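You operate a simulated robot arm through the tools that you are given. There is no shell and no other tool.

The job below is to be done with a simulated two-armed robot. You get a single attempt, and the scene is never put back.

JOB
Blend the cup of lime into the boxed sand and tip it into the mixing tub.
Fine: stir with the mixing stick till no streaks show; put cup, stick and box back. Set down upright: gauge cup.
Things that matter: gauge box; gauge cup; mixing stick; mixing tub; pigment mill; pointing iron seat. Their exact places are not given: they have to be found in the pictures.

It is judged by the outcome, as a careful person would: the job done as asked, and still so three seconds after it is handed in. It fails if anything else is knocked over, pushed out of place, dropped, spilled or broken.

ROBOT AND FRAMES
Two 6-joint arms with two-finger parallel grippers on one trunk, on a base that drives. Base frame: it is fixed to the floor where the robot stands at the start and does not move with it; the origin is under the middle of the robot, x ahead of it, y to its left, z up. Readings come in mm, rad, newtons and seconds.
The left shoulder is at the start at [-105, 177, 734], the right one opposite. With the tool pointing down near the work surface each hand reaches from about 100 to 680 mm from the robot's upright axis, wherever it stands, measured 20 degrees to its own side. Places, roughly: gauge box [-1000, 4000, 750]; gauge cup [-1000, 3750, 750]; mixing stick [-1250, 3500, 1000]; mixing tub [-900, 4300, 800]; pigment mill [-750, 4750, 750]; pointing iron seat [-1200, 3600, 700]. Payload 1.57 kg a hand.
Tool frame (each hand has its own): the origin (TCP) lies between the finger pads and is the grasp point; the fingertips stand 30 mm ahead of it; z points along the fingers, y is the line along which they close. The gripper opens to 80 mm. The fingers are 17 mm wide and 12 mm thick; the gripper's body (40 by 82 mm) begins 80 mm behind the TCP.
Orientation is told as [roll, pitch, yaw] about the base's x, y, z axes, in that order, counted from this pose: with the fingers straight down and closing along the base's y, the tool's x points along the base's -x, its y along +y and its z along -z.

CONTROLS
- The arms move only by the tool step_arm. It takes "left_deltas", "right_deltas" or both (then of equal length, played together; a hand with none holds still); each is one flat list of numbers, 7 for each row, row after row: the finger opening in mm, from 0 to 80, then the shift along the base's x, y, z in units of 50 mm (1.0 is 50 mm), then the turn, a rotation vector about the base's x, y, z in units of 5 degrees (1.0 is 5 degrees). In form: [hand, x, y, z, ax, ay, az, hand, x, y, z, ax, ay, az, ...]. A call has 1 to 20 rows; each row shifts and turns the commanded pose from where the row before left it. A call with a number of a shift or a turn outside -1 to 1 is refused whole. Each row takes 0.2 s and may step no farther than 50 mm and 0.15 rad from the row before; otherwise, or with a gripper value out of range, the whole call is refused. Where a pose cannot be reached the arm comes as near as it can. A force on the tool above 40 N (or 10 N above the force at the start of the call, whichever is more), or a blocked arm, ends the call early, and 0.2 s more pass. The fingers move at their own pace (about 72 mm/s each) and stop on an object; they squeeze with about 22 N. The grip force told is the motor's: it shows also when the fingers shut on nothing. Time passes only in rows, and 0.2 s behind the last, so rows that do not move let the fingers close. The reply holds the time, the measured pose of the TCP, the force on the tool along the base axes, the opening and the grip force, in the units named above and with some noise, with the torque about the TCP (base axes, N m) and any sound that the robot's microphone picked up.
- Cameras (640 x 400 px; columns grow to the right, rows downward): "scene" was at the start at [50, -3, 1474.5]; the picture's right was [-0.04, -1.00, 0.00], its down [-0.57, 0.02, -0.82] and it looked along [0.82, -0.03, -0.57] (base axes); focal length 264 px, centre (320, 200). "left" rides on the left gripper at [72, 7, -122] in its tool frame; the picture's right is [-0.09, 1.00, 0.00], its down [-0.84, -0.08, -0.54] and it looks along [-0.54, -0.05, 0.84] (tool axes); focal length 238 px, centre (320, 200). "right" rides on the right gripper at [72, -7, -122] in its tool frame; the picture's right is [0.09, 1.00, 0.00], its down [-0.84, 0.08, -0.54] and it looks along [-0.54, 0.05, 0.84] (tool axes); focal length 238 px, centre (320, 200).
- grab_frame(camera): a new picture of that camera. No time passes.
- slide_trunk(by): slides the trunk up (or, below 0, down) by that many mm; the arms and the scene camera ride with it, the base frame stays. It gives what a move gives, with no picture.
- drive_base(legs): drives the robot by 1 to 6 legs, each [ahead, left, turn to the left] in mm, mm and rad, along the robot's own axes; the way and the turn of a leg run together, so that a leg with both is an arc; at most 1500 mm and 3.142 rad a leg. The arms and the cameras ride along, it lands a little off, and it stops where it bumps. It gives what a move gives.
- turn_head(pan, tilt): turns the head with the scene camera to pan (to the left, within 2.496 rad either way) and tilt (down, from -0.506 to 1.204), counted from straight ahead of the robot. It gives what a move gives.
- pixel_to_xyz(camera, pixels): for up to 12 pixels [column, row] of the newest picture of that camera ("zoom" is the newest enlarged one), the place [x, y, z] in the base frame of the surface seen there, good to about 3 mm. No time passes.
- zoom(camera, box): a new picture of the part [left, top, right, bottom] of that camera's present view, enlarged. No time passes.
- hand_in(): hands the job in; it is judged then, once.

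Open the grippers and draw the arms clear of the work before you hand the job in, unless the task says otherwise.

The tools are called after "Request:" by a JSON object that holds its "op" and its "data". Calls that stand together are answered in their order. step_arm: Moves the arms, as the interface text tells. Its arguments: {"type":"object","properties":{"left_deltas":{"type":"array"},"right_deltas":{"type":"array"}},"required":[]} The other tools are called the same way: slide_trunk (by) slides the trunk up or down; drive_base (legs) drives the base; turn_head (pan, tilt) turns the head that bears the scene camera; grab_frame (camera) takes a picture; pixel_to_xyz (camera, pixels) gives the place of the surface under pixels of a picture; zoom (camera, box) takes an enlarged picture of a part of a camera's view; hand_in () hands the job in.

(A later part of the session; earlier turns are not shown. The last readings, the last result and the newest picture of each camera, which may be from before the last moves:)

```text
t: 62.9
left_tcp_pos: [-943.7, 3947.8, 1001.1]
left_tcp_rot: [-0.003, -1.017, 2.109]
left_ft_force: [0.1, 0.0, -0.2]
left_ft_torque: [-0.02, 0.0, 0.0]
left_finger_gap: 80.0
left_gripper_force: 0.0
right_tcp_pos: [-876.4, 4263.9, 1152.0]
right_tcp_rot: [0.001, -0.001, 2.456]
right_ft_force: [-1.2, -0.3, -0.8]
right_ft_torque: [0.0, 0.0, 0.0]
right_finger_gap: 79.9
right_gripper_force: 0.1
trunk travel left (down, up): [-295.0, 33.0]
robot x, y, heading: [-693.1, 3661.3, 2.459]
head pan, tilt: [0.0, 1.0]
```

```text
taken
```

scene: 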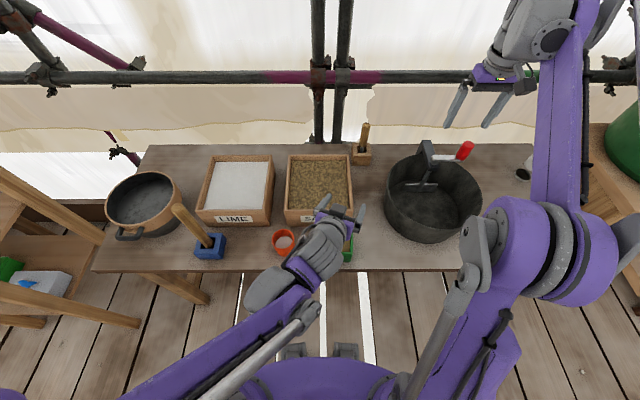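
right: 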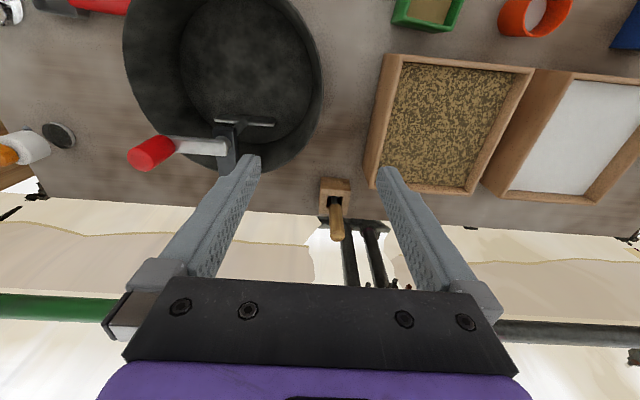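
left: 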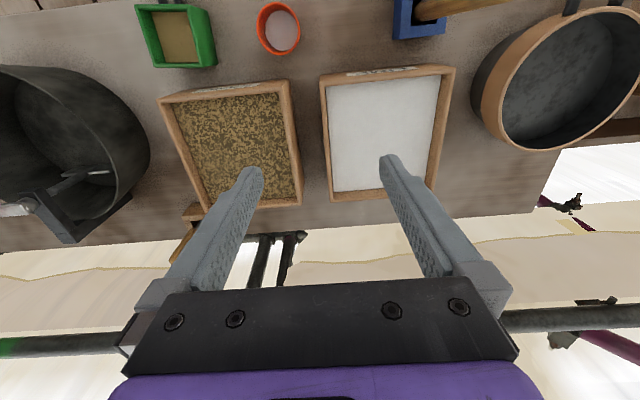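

Works to 58°. I continue 10 more rows to ~116° and lower to z≈910 to test the true pose.

Request:
{"op": "step_arm", "data": {"left_deltas": [80, 0, 0, 0, 1.0, 0.594, 0, 80, 0, 0, 0, 1.0, 0.594, 0, 80, 0, 0, 0, 1.0, 0.594, 0, 80, 0, 0, 0, 1.0, 0.594, 0, 80, 0, 0, 0, 1.0, 0.594, 0, 80, 0, 0, 0, 1.0, 0.594, 0, 80, 0, 0, 0, 1.0, 0.594, 0, 80, 0, 0, 0, 1.0, 0.594, 0, 80, 0, 0, 0, 1.0, 0.594, 0, 80, 0, 0, 0, 1.0, 0.594, 0]}}

Request:
{"op": "grab_frame", "data": {"camera": "scene"}}

```text
t: 65.1
left_tcp_pos: [-959.7, 3984.0, 1078.4]
left_tcp_rot: [-3.139, -1.109, -1.038]
left_ft_force: [0.7, -0.4, -0.7]
left_ft_torque: [0.01, 0.01, 0.0]
left_finger_gap: 80.0
left_gripper_force: 0.0
left hand out of reach, approached as far as the arm can: row 6, 7, 8, 9, 10
right_tcp_pos: [-876.6, 4263.5, 1153.2]
right_tcp_rot: [0.001, 0.0, 2.458]
right_ft_force: [0.1, 0.5, 0.1]
right_ft_torque: [0.0, 0.01, 0.02]
right_finger_gap: 80.0
right_gripper_force: 0.1
trunk travel left (down, up): [-295.0, 33.0]
robot x, y, heading: [-692.7, 3666.4, 2.46]
head pan, tilt: [0.0, 1.0]
```

```text
taken
```

scene: 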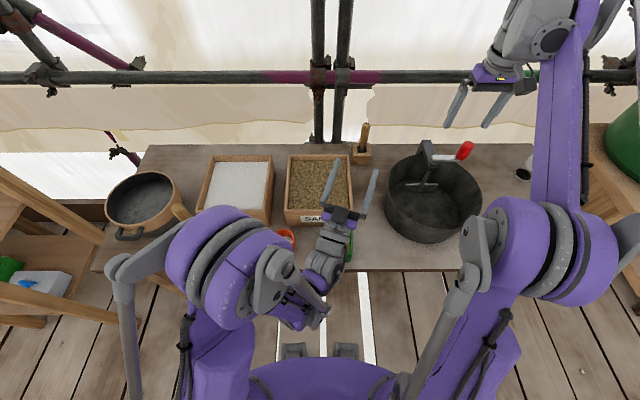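

Out of reach past ~93° because the robot stands too close for this pose. I untilt, then back the base ~180 mm for the cup pour.

Request:
{"op": "step_arm", "data": {"left_deltas": [80, 0, 0, 0, -1.0, -0.594, 0, 80, 0, 0, 0, -1.0, -0.594, 0, 80, 0, 0, 0, -1.0, -0.594, 0, 80, 0, 0, 0, -1.0, -0.594, 0, 80, 0, 0, 0, -1.0, -0.594, 0, 80, 0, 0, 0, -1.0, -0.594, 0, 80, 0, 0, 0, -1.0, -0.594, 0, 80, 0, 0, 0, -1.0, -0.594, 0, 80, 0, 0, 0, -1.0, -0.594, 0, 80, 0, 0, 0, -1.0, -0.594, 0, 80, 0, 0, 0, -1.0, -0.594, 0, 80, 0, 0, 0, -1.0, -0.594, 0, 80, 0, 0, 0, -1.0, -0.594, 0, 80, 0, 0, 0, -1.0, -0.594, 0, 80, 0, 0, 0, -1.0, -0.594, 0, 80, 0, 0, 0, -1.0, -0.594, 0, 80, 0, 0, 0, -1.0, -0.594, 0, 80, 0, 0, 0, -1.0, -0.594, 0, 80, 0, 0, 0, -1.0, -0.594, 0, 80, 0, 0, 0, -1.0, -0.594, 0]}}

Request:
{"op": "drive_base", "data": {"legs": [[-190, 0, 0]]}}

Request:
{"op": "grab_frame", "data": {"camera": "scene"}}

```text
t: 69.3
left_tcp_pos: [-959.3, 3983.4, 1077.2]
left_tcp_rot: [0.0, 0.001, 2.109]
left_ft_force: [-0.1, -0.1, 0.0]
left_ft_torque: [-0.02, -0.02, -0.06]
left_finger_gap: 80.0
left_gripper_force: 0.1
right_tcp_pos: [-874.8, 4265.8, 1151.8]
right_tcp_rot: [-0.001, 0.0, 2.455]
right_ft_force: [0.2, -0.1, 0.8]
right_ft_torque: [-0.01, -0.03, 0.0]
right_finger_gap: 79.9
right_gripper_force: 0.0
trunk travel left (down, up): [-295.0, 33.0]
robot x, y, heading: [-693.7, 3663.3, 2.454]
head pan, tilt: [0.0, 1.0]
```

```text
t: 70.8
left_tcp_pos: [-813.7, 3862.4, 1077.9]
left_tcp_rot: [-0.001, 0.001, 2.111]
left_ft_force: [0.5, -0.7, 0.1]
left_ft_torque: [0.0, 0.04, 0.01]
left_finger_gap: 80.3
left_gripper_force: 0.0
right_tcp_pos: [-729.9, 4144.0, 1153.5]
right_tcp_rot: [0.0, -0.001, 2.459]
right_ft_force: [0.4, 0.3, -0.6]
right_ft_torque: [0.02, 0.01, 0.01]
right_finger_gap: 80.1
right_gripper_force: 0.2
trunk travel left (down, up): [-295.0, 33.0]
robot x, y, heading: [-548.9, 3541.2, 2.461]
head pan, tilt: [0.0, 1.0]
```

```text
taken
```

scene: 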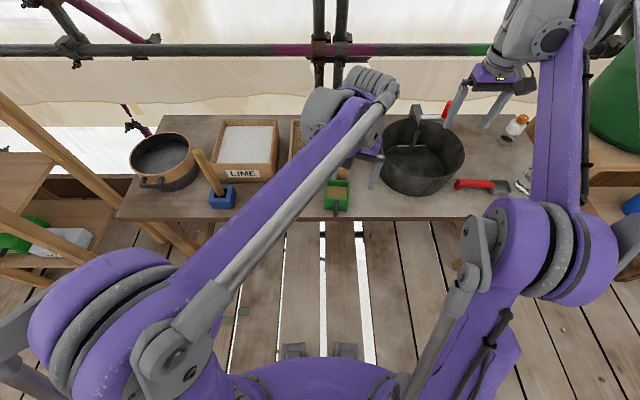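

Backed to [-549,3541]. Dry-run again: left to above the box at z≈930, then tilt.

Request:
{"op": "step_arm", "data": {"left_deltas": [80, -0.52, 0.336, -0.6, 0, 0, 0, 80, -0.52, 0.336, -0.6, 0, 0, 0, 80, -0.52, 0.336, -0.6, 0, 0, 0, 80, -0.52, 0.336, -0.6, 0, 0, 0, 80, -0.52, 0.336, -0.6, 0, 0, 0, 80, 0, 0, 0, 1.0, 0.594, 0, 80, 0, 0, 0, 1.0, 0.594, 0, 80, 0, 0, 0, 1.0, 0.594, 0, 80, 0, 0, 0, 1.0, 0.594, 0, 80, 0, 0, 0, 1.0, 0.594, 0, 80, 0, 0, 0, 1.0, 0.594, 0, 80, 0, 0, 0, 1.0, 0.594, 0, 80, 0, 0, 0, 1.0, 0.594, 0, 80, 0, 0, 0, 1.0, 0.594, 0, 80, 0, 0, 0, 1.0, 0.594, 0]}}

Request:
{"op": "step_arm", "data": {"left_deltas": [80, 0, 0, 0, 1.0, 0.594, 0, 80, 0, 0, 0, 1.0, 0.594, 0, 80, 0, 0, 0, 1.0, 0.594, 0, 80, 0, 0, 0, 1.0, 0.594, 0, 80, 0, 0, 0, 1.0, 0.594, 0, 80, 0, 0, 0, 1.0, 0.594, 0, 80, 0, 0, 0, 1.0, 0.594, 0, 80, 0, 0, 0, 1.0, 0.594, 0, 80, 0, 0, 0, 1.0, 0.594, 0, 80, 0, 0, 0, 1.0, 0.594, 0, 80, 0, 0, 0, 1.0, 0.594, 0]}}

Request:
{"op": "grab_frame", "data": {"camera": "scene"}}

```text
t: 74.0
left_tcp_pos: [-943.0, 3946.0, 928.9]
left_tcp_rot: [-0.006, -1.018, 2.111]
left_ft_force: [-0.9, 0.4, 0.0]
left_ft_torque: [0.02, 0.02, 0.04]
left_finger_gap: 79.9
left_gripper_force: 0.1
right_tcp_pos: [-730.3, 4143.7, 1153.1]
right_tcp_rot: [0.001, 0.0, 2.46]
right_ft_force: [-1.0, 0.3, 0.4]
right_ft_torque: [-0.01, -0.02, 0.03]
right_finger_gap: 80.0
right_gripper_force: 0.1
trunk travel left (down, up): [-295.0, 33.0]
robot x, y, heading: [-545.5, 3547.7, 2.457]
head pan, tilt: [0.0, 1.0]
```

```text
t: 76.4
left_tcp_pos: [-923.8, 3955.1, 927.8]
left_tcp_rot: [-3.076, -1.23, -1.043]
left_ft_force: [0.1, 0.2, -0.2]
left_ft_torque: [-0.02, 0.0, -0.02]
left_finger_gap: 79.8
left_gripper_force: 0.0
left hand out of reach, approached as far as the arm can: row 5, 6, 7, 10, 11
right_tcp_pos: [-729.3, 4143.7, 1152.4]
right_tcp_rot: [-0.001, -0.001, 2.461]
right_ft_force: [0.0, -0.1, 0.1]
right_ft_torque: [0.03, -0.02, -0.02]
right_finger_gap: 80.1
right_gripper_force: 0.1
trunk travel left (down, up): [-295.0, 33.0]
robot x, y, heading: [-545.3, 3544.7, 2.456]
head pan, tilt: [0.0, 1.0]
```

```text
taken
```

scene: 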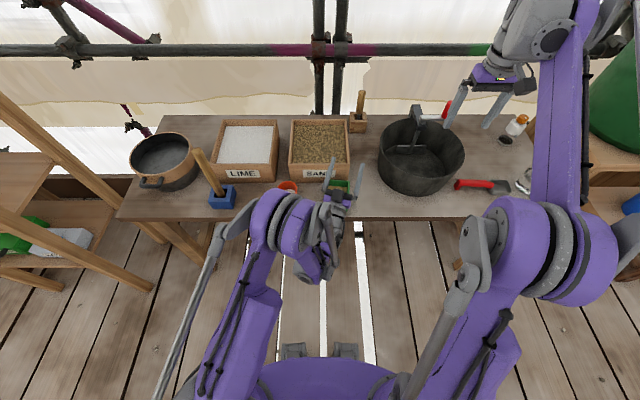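

The backward pitch hits wrist limits near 90–110°. Instead I'll tip by rolling the wrist about its own axis with the tool nearly horizontal; I dry-run that: pitch back to ~80° and roll.

Request:
{"op": "step_arm", "data": {"left_deltas": [80, -0.1, -0.05, 0, -1.0, -0.594, 0, 80, -0.1, -0.05, 0, -1.0, -0.594, 0, 80, -0.1, -0.05, 0, -1.0, -0.594, 0, 80, -0.1, -0.05, 0, -1.0, -0.594, 0, 80, 0, 0, 0, -1.0, -0.594, 0]}}

Request:
{"op": "step_arm", "data": {"left_deltas": [80, 0, 0, 0, -0.594, 1.0, -0.205, 80, 0, 0, 0, -0.594, 1.0, -0.205, 80, 0, 0, 0, -0.594, 1.0, -0.205, 80, 0, 0, 0, -0.594, 1.0, -0.205, 80, 0, 0, 0, -0.594, 1.0, -0.205, 80, 0, 0, 0, -0.594, 1.0, -0.205, 80, 0, 0, 0, -0.594, 1.0, -0.205, 80, 0, 0, 0, -0.594, 1.0, -0.205, 80, 0, 0, 0, -0.594, 1.0, -0.205, 80, 0, 0, 0, -0.594, 1.0, -0.205]}}

Request:
{"op": "grab_frame", "data": {"camera": "scene"}}

```text
t: 77.6
left_tcp_pos: [-946.2, 3945.5, 927.2]
left_tcp_rot: [0.019, -1.461, 2.133]
left_ft_force: [1.1, -0.1, 0.1]
left_ft_torque: [-0.01, 0.01, -0.03]
left_finger_gap: 80.0
left_gripper_force: 0.1
left hand out of reach, approached as far as the arm can: row 5
right_tcp_pos: [-729.5, 4144.6, 1152.0]
right_tcp_rot: [-0.002, 0.0, 2.458]
right_ft_force: [0.0, 0.0, 0.2]
right_ft_torque: [-0.03, 0.02, -0.02]
right_finger_gap: 79.9
right_gripper_force: 0.1
trunk travel left (down, up): [-295.0, 33.0]
robot x, y, heading: [-548.1, 3544.1, 2.456]
head pan, tilt: [0.0, 1.0]
```

```text
t: 79.8
left_tcp_pos: [-942.6, 3946.0, 927.8]
left_tcp_rot: [1.451, -0.545, 0.577]
left_ft_force: [0.0, 0.0, -0.4]
left_ft_torque: [-0.01, 0.02, -0.01]
left_finger_gap: 80.0
left_gripper_force: 0.0
right_tcp_pos: [-729.5, 4144.0, 1151.6]
right_tcp_rot: [-0.001, 0.0, 2.459]
right_ft_force: [-0.7, 0.6, -0.7]
right_ft_torque: [-0.02, -0.01, 0.03]
right_finger_gap: 80.1
right_gripper_force: 0.1
trunk travel left (down, up): [-295.0, 33.0]
robot x, y, heading: [-545.4, 3542.7, 2.456]
head pan, tilt: [0.0, 1.0]
```

```text
taken
```

scene: 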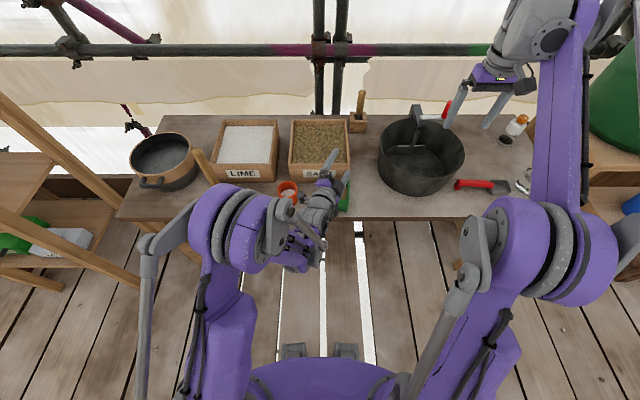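

Rolling works (59° so far). I continue 20 more rows toward 177°.

Request:
{"op": "step_arm", "data": {"left_deltas": [80, 0, 0, 0, -0.594, 1.0, -0.205, 80, 0, 0, 0, -0.594, 1.0, -0.205, 80, 0, 0, 0, -0.594, 1.0, -0.205, 80, 0, 0, 0, -0.594, 1.0, -0.205, 80, 0, 0, 0, -0.594, 1.0, -0.205, 80, 0, 0, 0, -0.594, 1.0, -0.205, 80, 0, 0, 0, -0.594, 1.0, -0.205, 80, 0, 0, 0, -0.594, 1.0, -0.205, 80, 0, 0, 0, -0.594, 1.0, -0.205, 80, 0, 0, 0, -0.594, 1.0, -0.205]}}

Request:
{"op": "step_arm", "data": {"left_deltas": [80, 0, 0, 0, -0.594, 1.0, -0.205, 80, 0, 0, 0, -0.594, 1.0, -0.205, 80, 0, 0, 0, -0.594, 1.0, -0.205, 80, 0, 0, 0, -0.594, 1.0, -0.205, 80, 0, 0, 0, -0.594, 1.0, -0.205, 80, 0, 0, 0, -0.594, 1.0, -0.205]}}

Request:
{"op": "grab_frame", "data": {"camera": "scene"}}

```text
t: 82.0
left_tcp_pos: [-935.0, 3950.3, 927.4]
left_tcp_rot: [1.398, 0.397, 0.398]
left_ft_force: [0.2, 0.2, 0.8]
left_ft_torque: [0.0, -0.04, -0.03]
left_finger_gap: 80.2
left_gripper_force: 0.0
left hand out of reach, approached as far as the arm can: row 1, 2, 4
right_tcp_pos: [-730.9, 4145.0, 1151.9]
right_tcp_rot: [-0.001, 0.0, 2.459]
right_ft_force: [-0.1, 0.2, 0.2]
right_ft_torque: [0.03, 0.03, -0.01]
right_finger_gap: 80.2
right_gripper_force: 0.0
trunk travel left (down, up): [-295.0, 33.0]
robot x, y, heading: [-547.0, 3543.1, 2.461]
head pan, tilt: [0.0, 1.0]
```

```text
t: 83.4
left_tcp_pos: [-936.1, 3951.3, 927.7]
left_tcp_rot: [1.201, 0.988, 0.157]
left_ft_force: [-0.2, -0.1, -0.4]
left_ft_torque: [-0.03, 0.02, 0.0]
left_finger_gap: 80.0
left_gripper_force: 0.1
right_tcp_pos: [-730.8, 4144.3, 1152.7]
right_tcp_rot: [0.001, 0.0, 2.458]
right_ft_force: [-1.4, 0.6, -0.6]
right_ft_torque: [0.01, -0.04, -0.02]
right_finger_gap: 80.2
right_gripper_force: 0.1
trunk travel left (down, up): [-295.0, 33.0]
robot x, y, heading: [-545.5, 3543.5, 2.461]
head pan, tilt: [0.0, 1.0]
```

```text
taken
```

scene: 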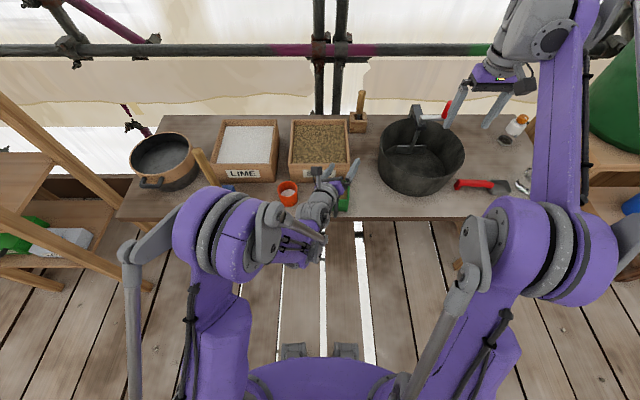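

The roll reaches ~148° with the tool near horizontal, which suits the cup if grasped 30° below horizontal. I unroll now in 26 rows.

Request:
{"op": "step_arm", "data": {"left_deltas": [80, 0, 0, 0, 0.505, -0.996, 0.227, 80, 0, 0, 0, 0.505, -0.996, 0.227, 80, 0, 0, 0, 0.505, -0.996, 0.227, 80, 0, 0, 0, 0.505, -0.996, 0.227, 80, 0, 0, 0, 0.505, -0.996, 0.227, 80, 0, 0, 0, 0.505, -0.996, 0.227, 80, 0, 0, 0, 0.505, -0.996, 0.227, 80, 0, 0, 0, 0.505, -0.996, 0.227, 80, 0, 0, 0, 0.505, -0.996, 0.227, 80, 0, 0, 0, 0.505, -0.996, 0.227, 80, 0, 0, 0, 0.505, -0.996, 0.227, 80, 0, 0, 0, 0.505, -0.996, 0.227, 80, 0, 0, 0, 0.505, -0.996, 0.227]}}

Request:
{"op": "step_arm", "data": {"left_deltas": [80, 0, 0, 0, 0.505, -0.996, 0.227, 80, 0, 0, 0, 0.505, -0.996, 0.227, 80, 0, 0, 0, 0.505, -0.996, 0.227, 80, 0, 0, 0, 0.505, -0.996, 0.227, 80, 0, 0, 0, 0.505, -0.996, 0.227, 80, 0, 0, 0, 0.505, -0.996, 0.227, 80, 0, 0, 0, 0.505, -0.996, 0.227, 80, 0, 0, 0, 0.505, -0.996, 0.227, 80, 0, 0, 0, 0.505, -0.996, 0.227, 80, 0, 0, 0, 0.505, -0.996, 0.227, 80, 0, 0, 0, 0.505, -0.996, 0.227, 80, 0, 0, 0, 0.505, -0.996, 0.227, 80, 0, 0, 0, 0.505, -0.996, 0.227]}}

```text
t: 86.2
left_tcp_pos: [-934.5, 3950.8, 928.5]
left_tcp_rot: [1.362, -0.268, 0.528]
left_ft_force: [-0.4, -0.5, 0.6]
left_ft_torque: [0.03, -0.01, 0.0]
left_finger_gap: 79.9
left_gripper_force: 0.1
right_tcp_pos: [-730.0, 4143.2, 1152.2]
right_tcp_rot: [0.001, 0.0, 2.46]
right_ft_force: [0.8, -0.3, 0.0]
right_ft_torque: [0.04, 0.01, -0.01]
right_finger_gap: 79.9
right_gripper_force: 0.0
trunk travel left (down, up): [-295.0, 33.0]
robot x, y, heading: [-543.8, 3541.9, 2.456]
head pan, tilt: [0.0, 1.0]
```

```text
t: 89.0
left_tcp_pos: [-936.0, 3949.8, 929.0]
left_tcp_rot: [0.014, -1.367, 2.026]
left_ft_force: [-0.5, 0.6, -0.3]
left_ft_torque: [-0.01, -0.01, -0.01]
left_finger_gap: 80.1
left_gripper_force: 0.1
right_tcp_pos: [-730.5, 4144.0, 1152.3]
right_tcp_rot: [0.001, 0.0, 2.458]
right_ft_force: [-0.7, 0.0, -0.4]
right_ft_torque: [0.01, 0.0, 0.0]
right_finger_gap: 80.0
right_gripper_force: 0.0
trunk travel left (down, up): [-295.0, 33.0]
robot x, y, heading: [-548.7, 3542.6, 2.454]
head pan, tilt: [0.0, 1.0]
```

Back with tool at 78° pitch, yaw 2.026. Now I set pitch 60° and go to a pre-grasp 110 mm short of the cup along the tool axis.

Request:
{"op": "step_arm", "data": {"left_deltas": [80, -0.247, -0.757, -0.313, -0.822, -0.403, 0, 80, -0.247, -0.757, -0.313, -0.822, -0.403, 0, 80, -0.247, -0.757, -0.313, -0.822, -0.403, 0, 80, -0.247, -0.757, -0.313, -0.822, -0.403, 0, 80, -0.247, -0.757, -0.313, 0, 0, 0, 80, -0.247, -0.757, -0.313, 0, 0, 0, 80, 0, 0, 0, 0, 0, 0]}}

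Request:
{"op": "grab_frame", "data": {"camera": "left"}}

Request:
{"op": "grab_frame", "data": {"camera": "scene"}}

```text
t: 90.6
left_tcp_pos: [-1015.7, 3728.0, 841.3]
left_tcp_rot: [0.016, -1.045, 2.023]
left_ft_force: [-0.2, 0.0, -0.1]
left_ft_torque: [-0.01, -0.02, 0.01]
left_finger_gap: 80.0
left_gripper_force: 0.1
left hand out of reach, approached as far as the arm can: row 6
right_tcp_pos: [-729.1, 4145.0, 1153.3]
right_tcp_rot: [0.001, 0.0, 2.459]
right_ft_force: [0.1, 0.1, -0.7]
right_ft_torque: [-0.02, 0.03, 0.03]
right_finger_gap: 80.1
right_gripper_force: 0.2
trunk travel left (down, up): [-295.0, 33.0]
robot x, y, heading: [-547.6, 3543.2, 2.46]
head pan, tilt: [0.0, 1.0]
```

```text
taken
```

left: 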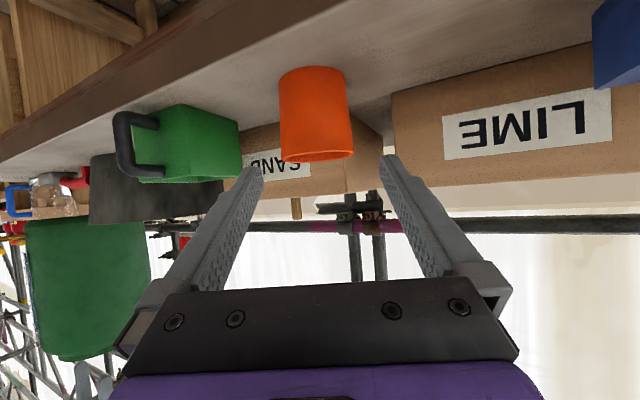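

```text
taken
```

scene: 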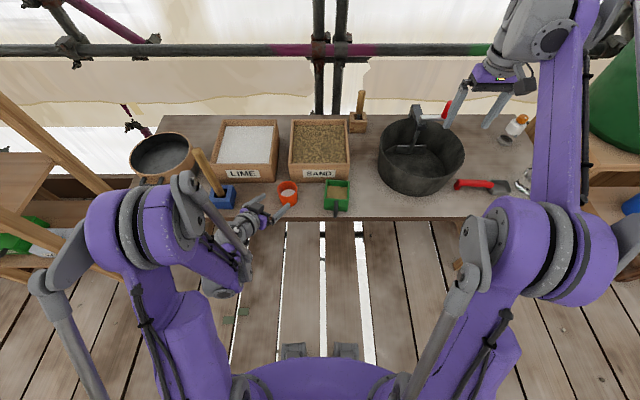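

The cup sits between the fingers in the left view (316,110). The elbow appears near the stick in the scene picture, so I check its distance.

Request:
{"op": "pixel_to_xyz", "data": {"camera": "scene", "pixels": [[190, 180], [180, 195], [200, 200], [202, 160], [215, 235], [150, 190], [205, 215]]}}

Request:
{"op": "zoom", "data": {"camera": "scene", "box": [130, 130, 310, 300]}}

```text
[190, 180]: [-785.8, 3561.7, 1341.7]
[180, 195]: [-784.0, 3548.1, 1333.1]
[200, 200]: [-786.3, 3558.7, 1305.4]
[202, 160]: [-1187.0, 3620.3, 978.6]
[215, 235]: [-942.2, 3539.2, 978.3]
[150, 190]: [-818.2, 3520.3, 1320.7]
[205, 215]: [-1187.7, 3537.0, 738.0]
```

```text
2.35 times, centred on (220, 215) of scene
```

zoom: 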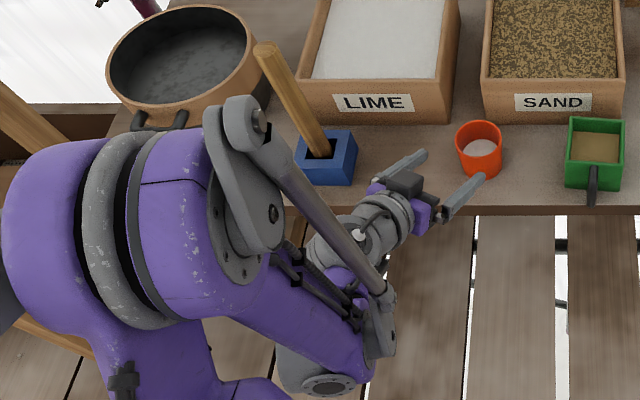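

Elbow is high (z≈1340), clear. I advance along the tool axis onto the cup in 5 small rows.

Request:
{"op": "step_arm", "data": {"left_deltas": [80, -0.145, 0.322, -0.245, 0, 0, 0, 80, -0.145, 0.322, -0.245, 0, 0, 0, 80, -0.145, 0.322, -0.245, 0, 0, 0, 80, 0, 0, 0, 0, 0, 0]}}

Request:
{"op": "grab_frame", "data": {"camera": "left"}}

Request:
{"op": "zoom", "data": {"camera": "scene", "box": [220, 160, 340, 235]}}

```text
t: 91.6
left_tcp_pos: [-1036.0, 3773.1, 805.9]
left_tcp_rot: [0.015, -1.049, 2.023]
left_ft_force: [-0.5, -0.1, -0.1]
left_ft_torque: [-0.01, -0.01, 0.0]
left_finger_gap: 80.0
left_gripper_force: 0.1
right_tcp_pos: [-730.4, 4143.5, 1152.7]
right_tcp_rot: [0.0, 0.001, 2.459]
right_ft_force: [-0.1, 0.4, 0.5]
right_ft_torque: [0.02, -0.02, 0.01]
right_finger_gap: 80.2
right_gripper_force: 0.0
trunk travel left (down, up): [-295.0, 33.0]
robot x, y, heading: [-549.7, 3543.3, 2.462]
head pan, tilt: [0.0, 1.0]
```

```text
taken
```

left: 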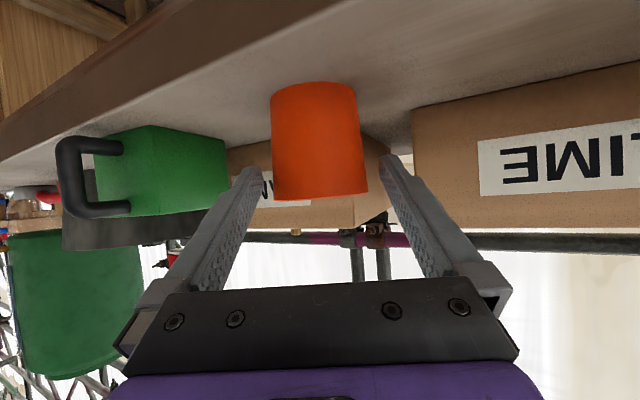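

```text
5.33 times, centred on (280, 198) of scene
```

zoom: 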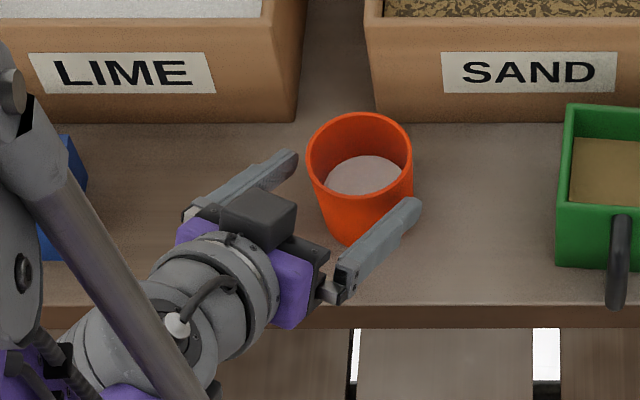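

Aligned (cup at column 318, finger tips 255/385). I advance the last ~47 mm.

Request:
{"op": "step_arm", "data": {"left_deltas": [80, -0.107, 0.236, -0.173, 0, 0, 0, 80, -0.107, 0.236, -0.173, 0, 0, 0, 80, -0.107, 0.236, -0.173, 0, 0, 0, 80, 0, 0, 0, 0, 0, 0]}}

Request:
{"op": "grab_frame", "data": {"camera": "left"}}

Request:
{"op": "zoom", "data": {"camera": "scene", "box": [220, 160, 340, 235]}}

```text
t: 92.6
left_tcp_pos: [-1051.5, 3810.5, 780.2]
left_tcp_rot: [0.015, -1.047, 2.023]
left_ft_force: [0.6, 1.0, 0.4]
left_ft_torque: [0.05, 0.01, -0.02]
left_finger_gap: 80.1
left_gripper_force: 0.0
right_tcp_pos: [-730.5, 4145.0, 1153.8]
right_tcp_rot: [0.0, 0.0, 2.459]
right_ft_force: [-0.7, 0.1, 0.4]
right_ft_torque: [0.03, 0.02, 0.02]
right_finger_gap: 80.0
right_gripper_force: 0.1
trunk travel left (down, up): [-295.0, 33.0]
robot x, y, heading: [-544.8, 3543.4, 2.461]
head pan, tilt: [0.0, 1.0]
```

```text
taken
```

left: 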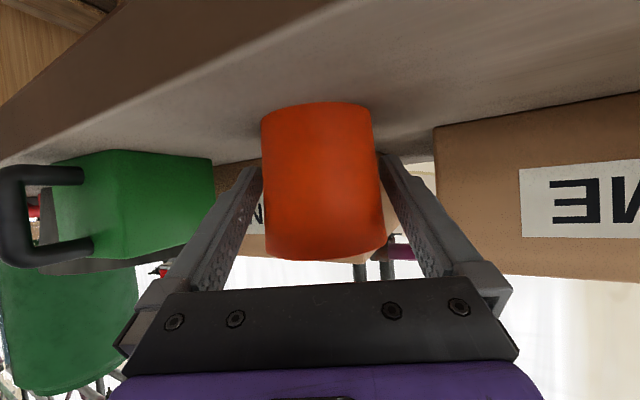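

```text
5.33 times, centred on (280, 198) of scene
```

zoom: 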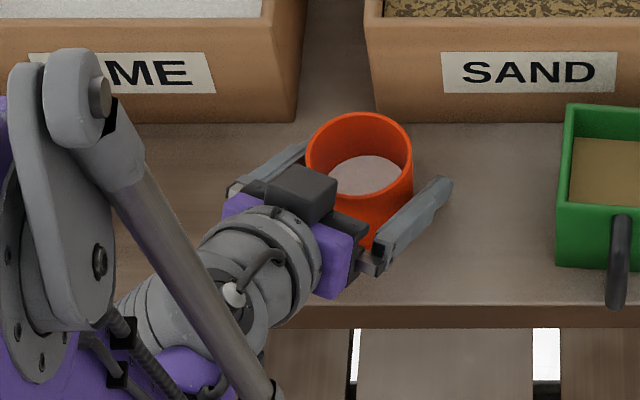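

Cup is well within the fingers. I close (rows without motion).

Request:
{"op": "step_arm", "data": {"left_deltas": [55, 0, 0, 0, 0, 0, 0, 55, 0, 0, 0, 0, 0, 0, 55, 0, 0, 0, 0, 0, 0, 55, 0, 0, 0, 0, 0, 0]}}

Request:
{"op": "zoom", "data": {"camera": "scene", "box": [220, 160, 340, 235]}}

```text
t: 93.6
left_tcp_pos: [-1051.3, 3811.1, 780.1]
left_tcp_rot: [0.014, -1.046, 2.022]
left_ft_force: [1.1, -0.7, 0.0]
left_ft_torque: [-0.01, 0.03, 0.0]
left_finger_gap: 64.8
left_gripper_force: 22.0
right_tcp_pos: [-730.7, 4144.4, 1152.9]
right_tcp_rot: [-0.002, 0.001, 2.459]
right_ft_force: [-0.1, -0.4, -0.1]
right_ft_torque: [-0.01, 0.01, 0.03]
right_finger_gap: 80.0
right_gripper_force: 0.0
trunk travel left (down, up): [-295.0, 33.0]
robot x, y, heading: [-547.2, 3543.3, 2.458]
head pan, tilt: [0.0, 1.0]
```

```text
5.33 times, centred on (280, 198) of scene
```

zoom: 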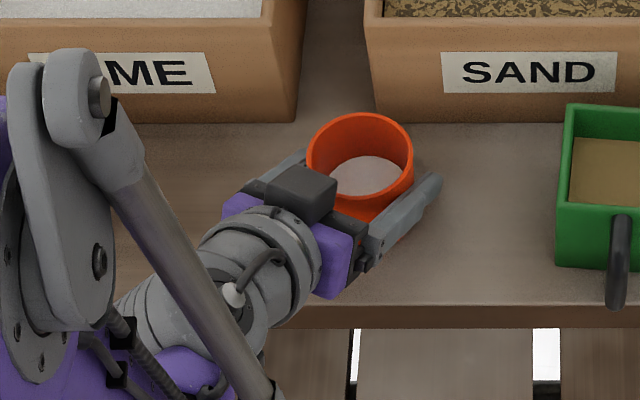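

Gripped at 64.8 mm, 22 N. I lift straight up 110 mm.

Request:
{"op": "step_arm", "data": {"left_deltas": [55, 0, 0, 0.4, 0, 0, 0, 55, 0, 0, 0.6, 0, 0, 0, 55, 0, 0, 0.6, 0, 0, 0, 55, 0, 0, 0.6, 0, 0, 0, 55, 0, 0, 0, 0, 0, 0]}}

Request:
{"op": "zoom", "data": {"camera": "scene", "box": [220, 130, 380, 235]}}

```text
t: 94.8
left_tcp_pos: [-1053.5, 3809.6, 889.9]
left_tcp_rot: [0.017, -1.046, 2.021]
left_ft_force: [-0.3, 0.5, -0.4]
left_ft_torque: [0.02, 0.01, -0.01]
left_finger_gap: 64.9
left_gripper_force: 22.1
right_tcp_pos: [-730.3, 4144.7, 1152.1]
right_tcp_rot: [0.0, -0.001, 2.459]
right_ft_force: [0.6, -0.3, -0.1]
right_ft_torque: [0.05, -0.03, 0.0]
right_finger_gap: 80.0
right_gripper_force: 0.1
trunk travel left (down, up): [-295.0, 33.0]
robot x, y, heading: [-549.5, 3543.0, 2.458]
head pan, tilt: [0.0, 1.0]
```

```text
3.81 times, centred on (300, 182) of scene
```

zoom: 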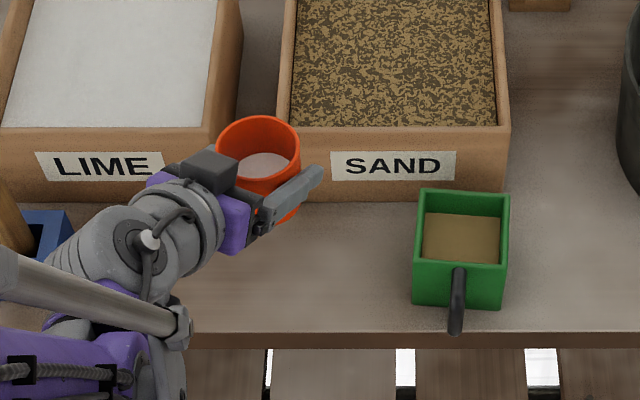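

Cup is up, upright. I carry it over the box and pitch the tool up 20° (cup tilts only 20°).

Request:
{"op": "step_arm", "data": {"left_deltas": [55, 0.4, 0.52, 0.02, 0, 0, 0, 55, 0.4, 0.52, 0.02, 0, 0, 0, 55, 0.4, 0.52, 0.02, 0, 0, 0, 55, 0.4, 0.52, 0.02, 0.9, 0.436, 0, 55, 0.4, 0.52, 0.02, 0.9, 0.436, 0, 55, 0, 0, 0, 0.9, 0.436, 0, 55, 0, 0, 0, 0.9, 0.436, 0, 55, 0, 0, 0, 0, 0, 0]}}

Request:
{"op": "zoom", "data": {"camera": "scene", "box": [260, 130, 420, 235]}}

Request:
{"op": "grab_frame", "data": {"camera": "left"}}

```text
t: 96.6
left_tcp_pos: [-953.1, 3939.3, 895.9]
left_tcp_rot: [0.016, -1.399, 2.023]
left_ft_force: [0.0, -0.3, 0.0]
left_ft_torque: [0.0, 0.01, 0.02]
left_finger_gap: 65.2
left_gripper_force: 22.3
right_tcp_pos: [-728.7, 4143.4, 1152.4]
right_tcp_rot: [0.001, 0.001, 2.459]
right_ft_force: [0.3, -0.5, -0.8]
right_ft_torque: [0.0, 0.0, 0.05]
right_finger_gap: 80.1
right_gripper_force: 0.1
trunk travel left (down, up): [-295.0, 33.0]
robot x, y, heading: [-546.7, 3545.9, 2.461]
head pan, tilt: [0.0, 1.0]
```

```text
3.81 times, centred on (340, 182) of scene
```

zoom: 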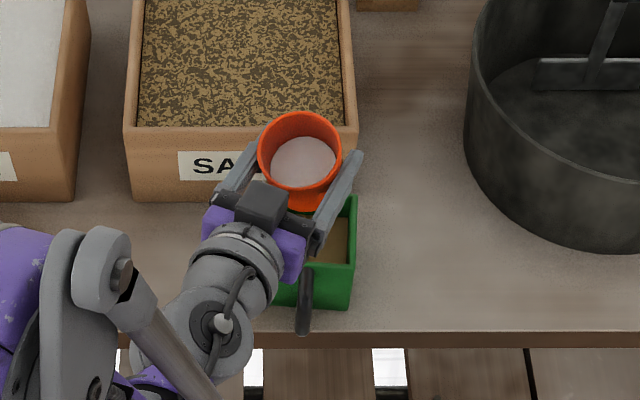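

```text
taken
```

left: 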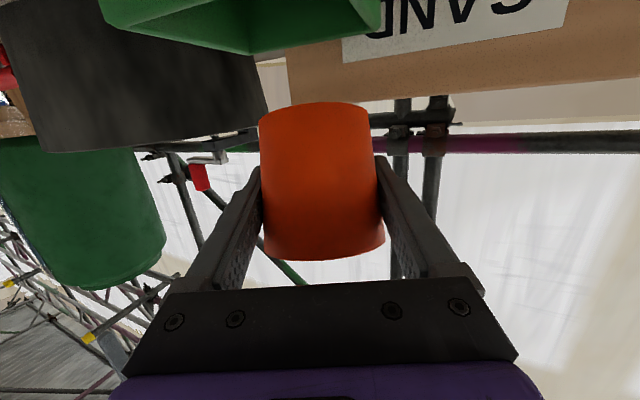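

The cup (zoom 300,150) is above the box. I start rolling about the tool axis: first 10 rows (~56°), still below spilling tilt.

Request:
{"op": "step_arm", "data": {"left_deltas": [55, 0, 0, 0, -0.482, 0.993, -0.19, 55, 0, 0, 0, -0.482, 0.993, -0.19, 55, 0, 0, 0, -0.482, 0.993, -0.19, 55, 0, 0, 0, -0.482, 0.993, -0.19, 55, 0, 0, 0, -0.482, 0.993, -0.19, 55, 0, 0, 0, -0.482, 0.993, -0.19, 55, 0, 0, 0, -0.482, 0.993, -0.19, 55, 0, 0, 0, -0.482, 0.993, -0.19, 55, 0, 0, 0, -0.482, 0.993, -0.19]}}

Request:
{"op": "zoom", "data": {"camera": "scene", "box": [260, 130, 420, 235]}}

```text
t: 98.6
left_tcp_pos: [-953.3, 3940.7, 895.2]
left_tcp_rot: [1.362, -0.68, 0.597]
left_ft_force: [0.4, 0.8, -0.1]
left_ft_torque: [0.02, -0.01, 0.03]
left_finger_gap: 64.8
left_gripper_force: 21.8
right_tcp_pos: [-729.4, 4144.8, 1153.8]
right_tcp_rot: [0.0, -0.001, 2.46]
right_ft_force: [0.5, -0.5, -1.0]
right_ft_torque: [0.03, 0.01, 0.01]
right_finger_gap: 80.1
right_gripper_force: 0.0
trunk travel left (down, up): [-295.0, 33.0]
robot x, y, heading: [-549.1, 3545.2, 2.458]
head pan, tilt: [0.0, 1.0]
```

```text
3.81 times, centred on (340, 182) of scene
```

zoom: 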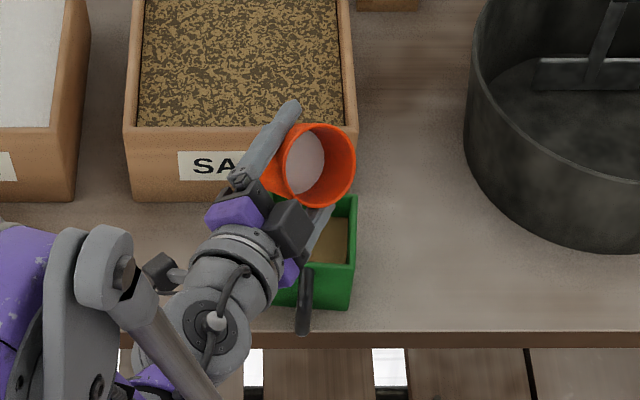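

At 50° roll the lime stays in, lip over the box's right part. I roll on 5 more rows (to ~78°) and look.

Request:
{"op": "step_arm", "data": {"left_deltas": [55, 0, 0, 0, -0.482, 0.993, -0.19, 55, 0, 0, 0, -0.482, 0.993, -0.19, 55, 0, 0, 0, -0.482, 0.993, -0.19, 55, 0, 0, 0, -0.482, 0.993, -0.19, 55, 0, 0, 0, -0.482, 0.993, -0.19]}}

Request:
{"op": "zoom", "data": {"camera": "scene", "box": [260, 130, 420, 235]}}

```text
t: 99.8
left_tcp_pos: [-952.1, 3940.3, 895.7]
left_tcp_rot: [1.413, -0.199, 0.49]
left_ft_force: [1.3, -1.1, -0.6]
left_ft_torque: [-0.07, -0.06, -0.01]
left_finger_gap: 64.5
left_gripper_force: 21.9
right_tcp_pos: [-730.4, 4143.4, 1154.0]
right_tcp_rot: [0.0, 0.0, 2.459]
right_ft_force: [-0.6, 0.4, -0.2]
right_ft_torque: [0.01, -0.03, -0.04]
right_finger_gap: 79.8
right_gripper_force: 0.0
trunk travel left (down, up): [-295.0, 33.0]
robot x, y, heading: [-549.8, 3543.2, 2.461]
head pan, tilt: [0.0, 1.0]
```

```text
3.81 times, centred on (340, 182) of scene
```

zoom: 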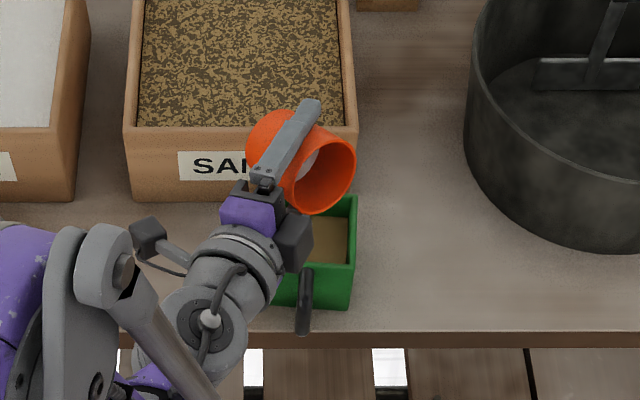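

Still no flow. Continue 5 rows.

Request:
{"op": "step_arm", "data": {"left_deltas": [55, 0, 0, 0, -0.482, 0.993, -0.19, 55, 0, 0, 0, -0.482, 0.993, -0.19, 55, 0, 0, 0, -0.482, 0.993, -0.19, 55, 0, 0, 0, -0.482, 0.993, -0.19]}}

Request:
{"op": "zoom", "data": {"camera": "scene", "box": [260, 130, 420, 235]}}

```text
t: 100.8
left_tcp_pos: [-952.9, 3939.0, 895.0]
left_tcp_rot: [1.414, 0.187, 0.424]
left_ft_force: [-0.7, 0.0, -0.5]
left_ft_torque: [0.02, -0.02, -0.02]
left_finger_gap: 64.5
left_gripper_force: 21.9
right_tcp_pos: [-730.7, 4142.9, 1152.9]
right_tcp_rot: [0.0, 0.0, 2.459]
right_ft_force: [-0.1, 0.4, 0.9]
right_ft_torque: [-0.01, 0.0, -0.02]
right_finger_gap: 80.1
right_gripper_force: 0.1
trunk travel left (down, up): [-295.0, 33.0]
robot x, y, heading: [-545.8, 3547.3, 2.46]
head pan, tilt: [0.0, 1.0]
```

```text
3.81 times, centred on (340, 182) of scene
```

zoom: 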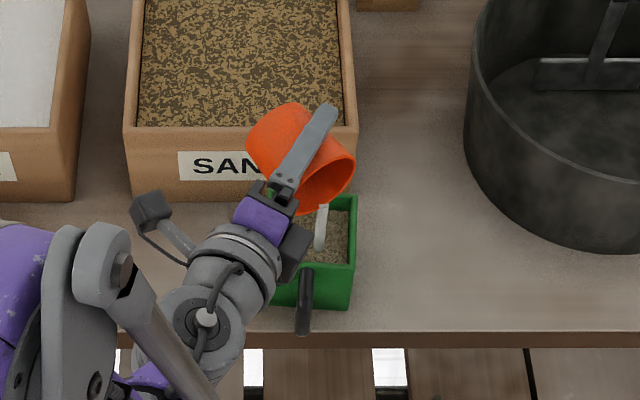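

Lime now streams (zoom 322,205→320,247) into the box. I continue rolling 4 rows and hold.

Request:
{"op": "step_arm", "data": {"left_deltas": [55, 0, 0, 0, -0.482, 0.993, -0.19, 55, 0, 0, 0, -0.482, 0.993, -0.19, 55, 0, 0, 0, -0.482, 0.993, -0.19, 55, 0, 0, 0, -0.482, 0.993, -0.19, 55, 0, 0, 0, 0, 0, 0, 55, 0, 0, 0, 0, 0, 0]}}

Request:
{"op": "zoom", "data": {"camera": "scene", "box": [260, 130, 420, 235]}}

```text
t: 102.2
left_tcp_pos: [-952.3, 3940.1, 894.2]
left_tcp_rot: [1.385, 0.568, 0.345]
left_ft_force: [0.4, -0.4, -0.8]
left_ft_torque: [-0.03, -0.02, 0.05]
left_finger_gap: 64.4
left_gripper_force: 21.7
right_tcp_pos: [-731.1, 4144.9, 1152.2]
right_tcp_rot: [-0.002, 0.001, 2.459]
right_ft_force: [0.7, -0.4, -0.5]
right_ft_torque: [-0.02, 0.01, 0.02]
right_finger_gap: 79.9
right_gripper_force: 0.1
trunk travel left (down, up): [-295.0, 33.0]
robot x, y, heading: [-543.4, 3540.8, 2.464]
head pan, tilt: [0.0, 1.0]
```

```text
3.81 times, centred on (340, 182) of scene
```

zoom: 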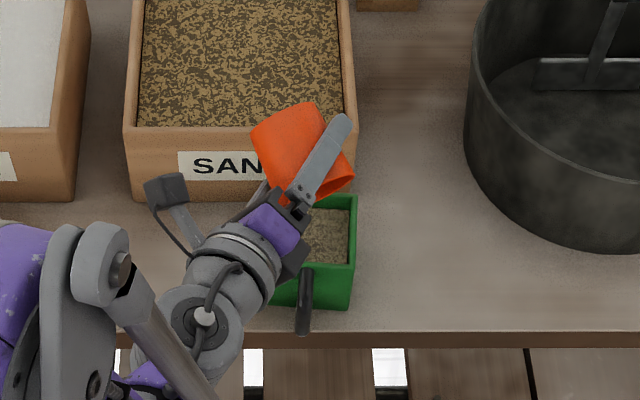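

The stream has stopped; box contents now look lighter. I roll 6 more rows to drain fully and hold.

Request:
{"op": "step_arm", "data": {"left_deltas": [55, 0, 0, 0, -0.482, 0.993, -0.19, 55, 0, 0, 0, -0.482, 0.993, -0.19, 55, 0, 0, 0, -0.482, 0.993, -0.19, 55, 0, 0, 0, -0.482, 0.993, -0.19, 55, 0, 0, 0, -0.482, 0.993, -0.19, 55, 0, 0, 0, 0, 0, 0, 55, 0, 0, 0, 0, 0, 0, 55, 0, 0, 0, 0, 0, 0, 55, 0, 0, 0, 0, 0, 0]}}

Request:
{"op": "zoom", "data": {"camera": "scene", "box": [260, 130, 420, 235]}}

Request:
{"op": "grab_frame", "data": {"camera": "left"}}

```text
t: 104.2
left_tcp_pos: [-952.8, 3940.6, 894.3]
left_tcp_rot: [1.25, 1.042, 0.163]
left_ft_force: [1.1, -0.2, -1.1]
left_ft_torque: [0.01, 0.02, 0.01]
left_finger_gap: 64.3
left_gripper_force: 21.7
right_tcp_pos: [-731.5, 4142.5, 1152.4]
right_tcp_rot: [0.001, 0.001, 2.46]
right_ft_force: [0.1, 0.5, 0.1]
right_ft_torque: [-0.05, 0.04, -0.01]
right_finger_gap: 80.0
right_gripper_force: 0.0
trunk travel left (down, up): [-295.0, 33.0]
robot x, y, heading: [-547.7, 3545.4, 2.461]
head pan, tilt: [0.0, 1.0]
```

```text
3.81 times, centred on (340, 182) of scene
```

zoom: 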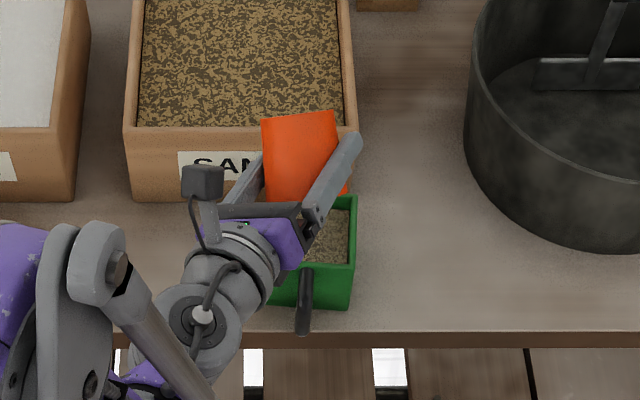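

```text
taken
```

left: 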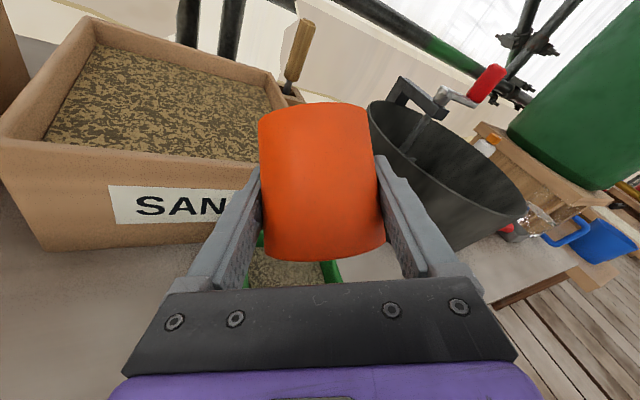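

Cup inverted, no stream visible. I unroll by the same 27 rows.

Request:
{"op": "step_arm", "data": {"left_deltas": [55, 0, 0, 0, 0.482, -0.993, 0.19, 55, 0, 0, 0, 0.482, -0.993, 0.19, 55, 0, 0, 0, 0.482, -0.993, 0.19, 55, 0, 0, 0, 0.482, -0.993, 0.19, 55, 0, 0, 0, 0.482, -0.993, 0.19, 55, 0, 0, 0, 0.482, -0.993, 0.19, 55, 0, 0, 0, 0.482, -0.993, 0.19, 55, 0, 0, 0, 0.482, -0.993, 0.19, 55, 0, 0, 0, 0.482, -0.993, 0.19, 55, 0, 0, 0, 0.482, -0.993, 0.19, 55, 0, 0, 0, 0.482, -0.993, 0.19, 55, 0, 0, 0, 0.482, -0.993, 0.19, 55, 0, 0, 0, 0.482, -0.993, 0.19]}}

Request:
{"op": "step_arm", "data": {"left_deltas": [55, 0, 0, 0, 0.482, -0.993, 0.19, 55, 0, 0, 0, 0.482, -0.993, 0.19, 55, 0, 0, 0, 0.482, -0.993, 0.19, 55, 0, 0, 0, 0.482, -0.993, 0.19, 55, 0, 0, 0, 0.482, -0.993, 0.19, 55, 0, 0, 0, 0.482, -0.993, 0.19, 55, 0, 0, 0, 0.482, -0.993, 0.19, 55, 0, 0, 0, 0.482, -0.993, 0.19, 55, 0, 0, 0, 0.482, -0.993, 0.19, 55, 0, 0, 0, 0.482, -0.993, 0.19, 55, 0, 0, 0, 0.482, -0.993, 0.19, 55, 0, 0, 0, 0.482, -0.993, 0.19, 55, 0, 0, 0, 0.482, -0.993, 0.19, 55, 0, 0, 0, 0.482, -0.993, 0.19]}}

Request:
{"op": "zoom", "data": {"camera": "scene", "box": [260, 130, 420, 235]}}

```text
t: 107.0
left_tcp_pos: [-952.6, 3940.5, 895.2]
left_tcp_rot: [1.41, -0.2, 0.492]
left_ft_force: [0.5, 0.2, -1.5]
left_ft_torque: [0.01, -0.01, 0.02]
left_finger_gap: 64.3
left_gripper_force: 22.2
right_tcp_pos: [-729.9, 4143.9, 1151.9]
right_tcp_rot: [-0.002, 0.0, 2.46]
right_ft_force: [0.0, -0.7, 0.2]
right_ft_torque: [-0.02, 0.0, 0.0]
right_finger_gap: 79.6
right_gripper_force: 0.1
trunk travel left (down, up): [-295.0, 33.0]
robot x, y, heading: [-544.4, 3545.4, 2.454]
head pan, tilt: [0.0, 1.0]
```

```text
t: 110.0
left_tcp_pos: [-952.7, 3940.1, 895.4]
left_tcp_rot: [0.0, -1.397, 2.036]
left_ft_force: [-0.7, 0.8, -0.8]
left_ft_torque: [0.0, 0.0, -0.03]
left_finger_gap: 64.2
left_gripper_force: 21.8
right_tcp_pos: [-729.9, 4144.1, 1153.2]
right_tcp_rot: [0.0, 0.001, 2.46]
right_ft_force: [0.3, 0.0, 0.5]
right_ft_torque: [0.01, 0.01, -0.02]
right_finger_gap: 80.0
right_gripper_force: 0.0
trunk travel left (down, up): [-295.0, 33.0]
robot x, y, heading: [-546.1, 3545.3, 2.456]
head pan, tilt: [0.0, 1.0]
```

```text
3.81 times, centred on (340, 182) of scene
```

zoom: 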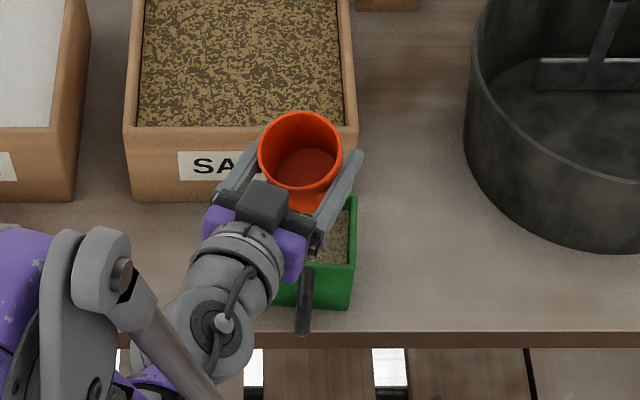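

Cup is empty (zoom 300,160). I pitch back, carry it to its old place and lower it to 10 mm above.

Request:
{"op": "step_arm", "data": {"left_deltas": [55, -0.395, -0.516, 0, -0.9, -0.436, 0, 55, -0.395, -0.516, 0, -0.9, -0.436, 0, 55, -0.395, -0.516, 0, -0.9, -0.436, 0, 55, -0.395, -0.516, 0, -0.9, -0.436, 0, 55, -0.395, -0.516, 0, 0, 0, 0, 55, 0, 0, -0.5, 0, 0, 0, 55, 0, 0, -0.5, 0, 0, 0, 55, 0, 0, -0.5, 0, 0, 0, 55, 0, 0, -0.4, 0, 0, 0, 55, 0, 0, 0, 0, 0, 0]}}

Request:
{"op": "zoom", "data": {"camera": "scene", "box": [220, 150, 380, 255]}}

Request:
{"op": "grab_frame", "data": {"camera": "left"}}

```text
t: 112.2
left_tcp_pos: [-1052.3, 3810.2, 800.4]
left_tcp_rot: [0.015, -1.045, 2.023]
left_ft_force: [-0.7, -0.2, 0.5]
left_ft_torque: [0.02, 0.02, 0.03]
left_finger_gap: 64.1
left_gripper_force: 22.2
right_tcp_pos: [-730.0, 4144.0, 1153.9]
right_tcp_rot: [0.0, -0.002, 2.46]
right_ft_force: [0.1, 0.4, 1.0]
right_ft_torque: [-0.03, -0.01, -0.01]
right_finger_gap: 80.0
right_gripper_force: 0.1
trunk travel left (down, up): [-295.0, 33.0]
robot x, y, heading: [-545.6, 3540.5, 2.458]
head pan, tilt: [0.0, 1.0]
```

```text
3.81 times, centred on (300, 202) of scene
```

zoom: 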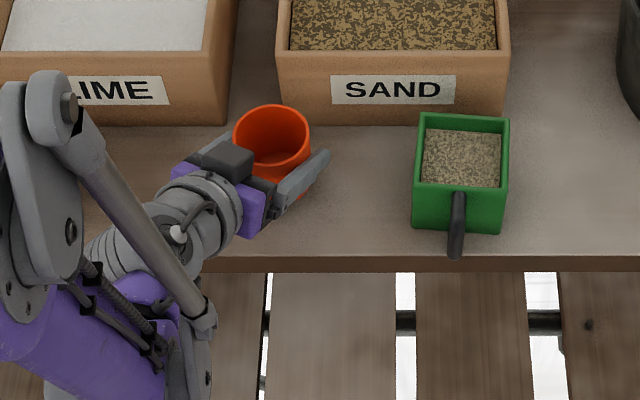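

```text
taken
```

left: 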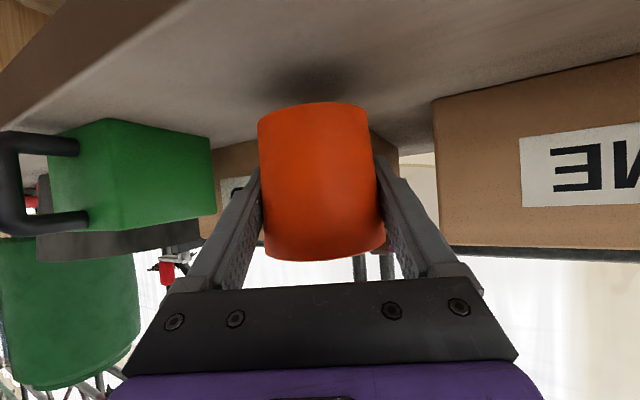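

Box now holds streaky lime+sand. I lower the cup gently: 15 mm, then small steps watching force.

Request:
{"op": "step_arm", "data": {"left_deltas": [55, 0, 0, -0.2, 0, 0, 0, 55, 0, 0, -0.1, 0, 0, 0, 55, 0, 0, -0.04, 0, 0, 0, 55, 0, 0, -0.04, 0, 0, 0, 55, 0, 0, 0, 0, 0, 0]}}

Request:
{"op": "grab_frame", "data": {"camera": "left"}}

```text
t: 113.4
left_tcp_pos: [-1051.5, 3810.6, 780.8]
left_tcp_rot: [0.016, -1.046, 2.023]
left_ft_force: [-0.5, -1.0, 0.2]
left_ft_torque: [-0.02, 0.03, 0.03]
left_finger_gap: 64.1
left_gripper_force: 21.8
right_tcp_pos: [-731.0, 4144.8, 1153.2]
right_tcp_rot: [0.0, 0.001, 2.46]
right_ft_force: [0.9, -0.5, 0.7]
right_ft_torque: [-0.02, 0.0, 0.01]
right_finger_gap: 79.8
right_gripper_force: 0.2
trunk travel left (down, up): [-295.0, 33.0]
robot x, y, heading: [-542.2, 3543.5, 2.455]
head pan, tilt: [0.0, 1.0]
```

```text
taken
```

left: 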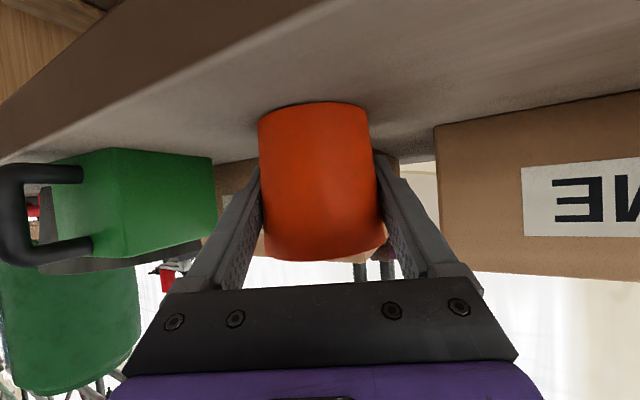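

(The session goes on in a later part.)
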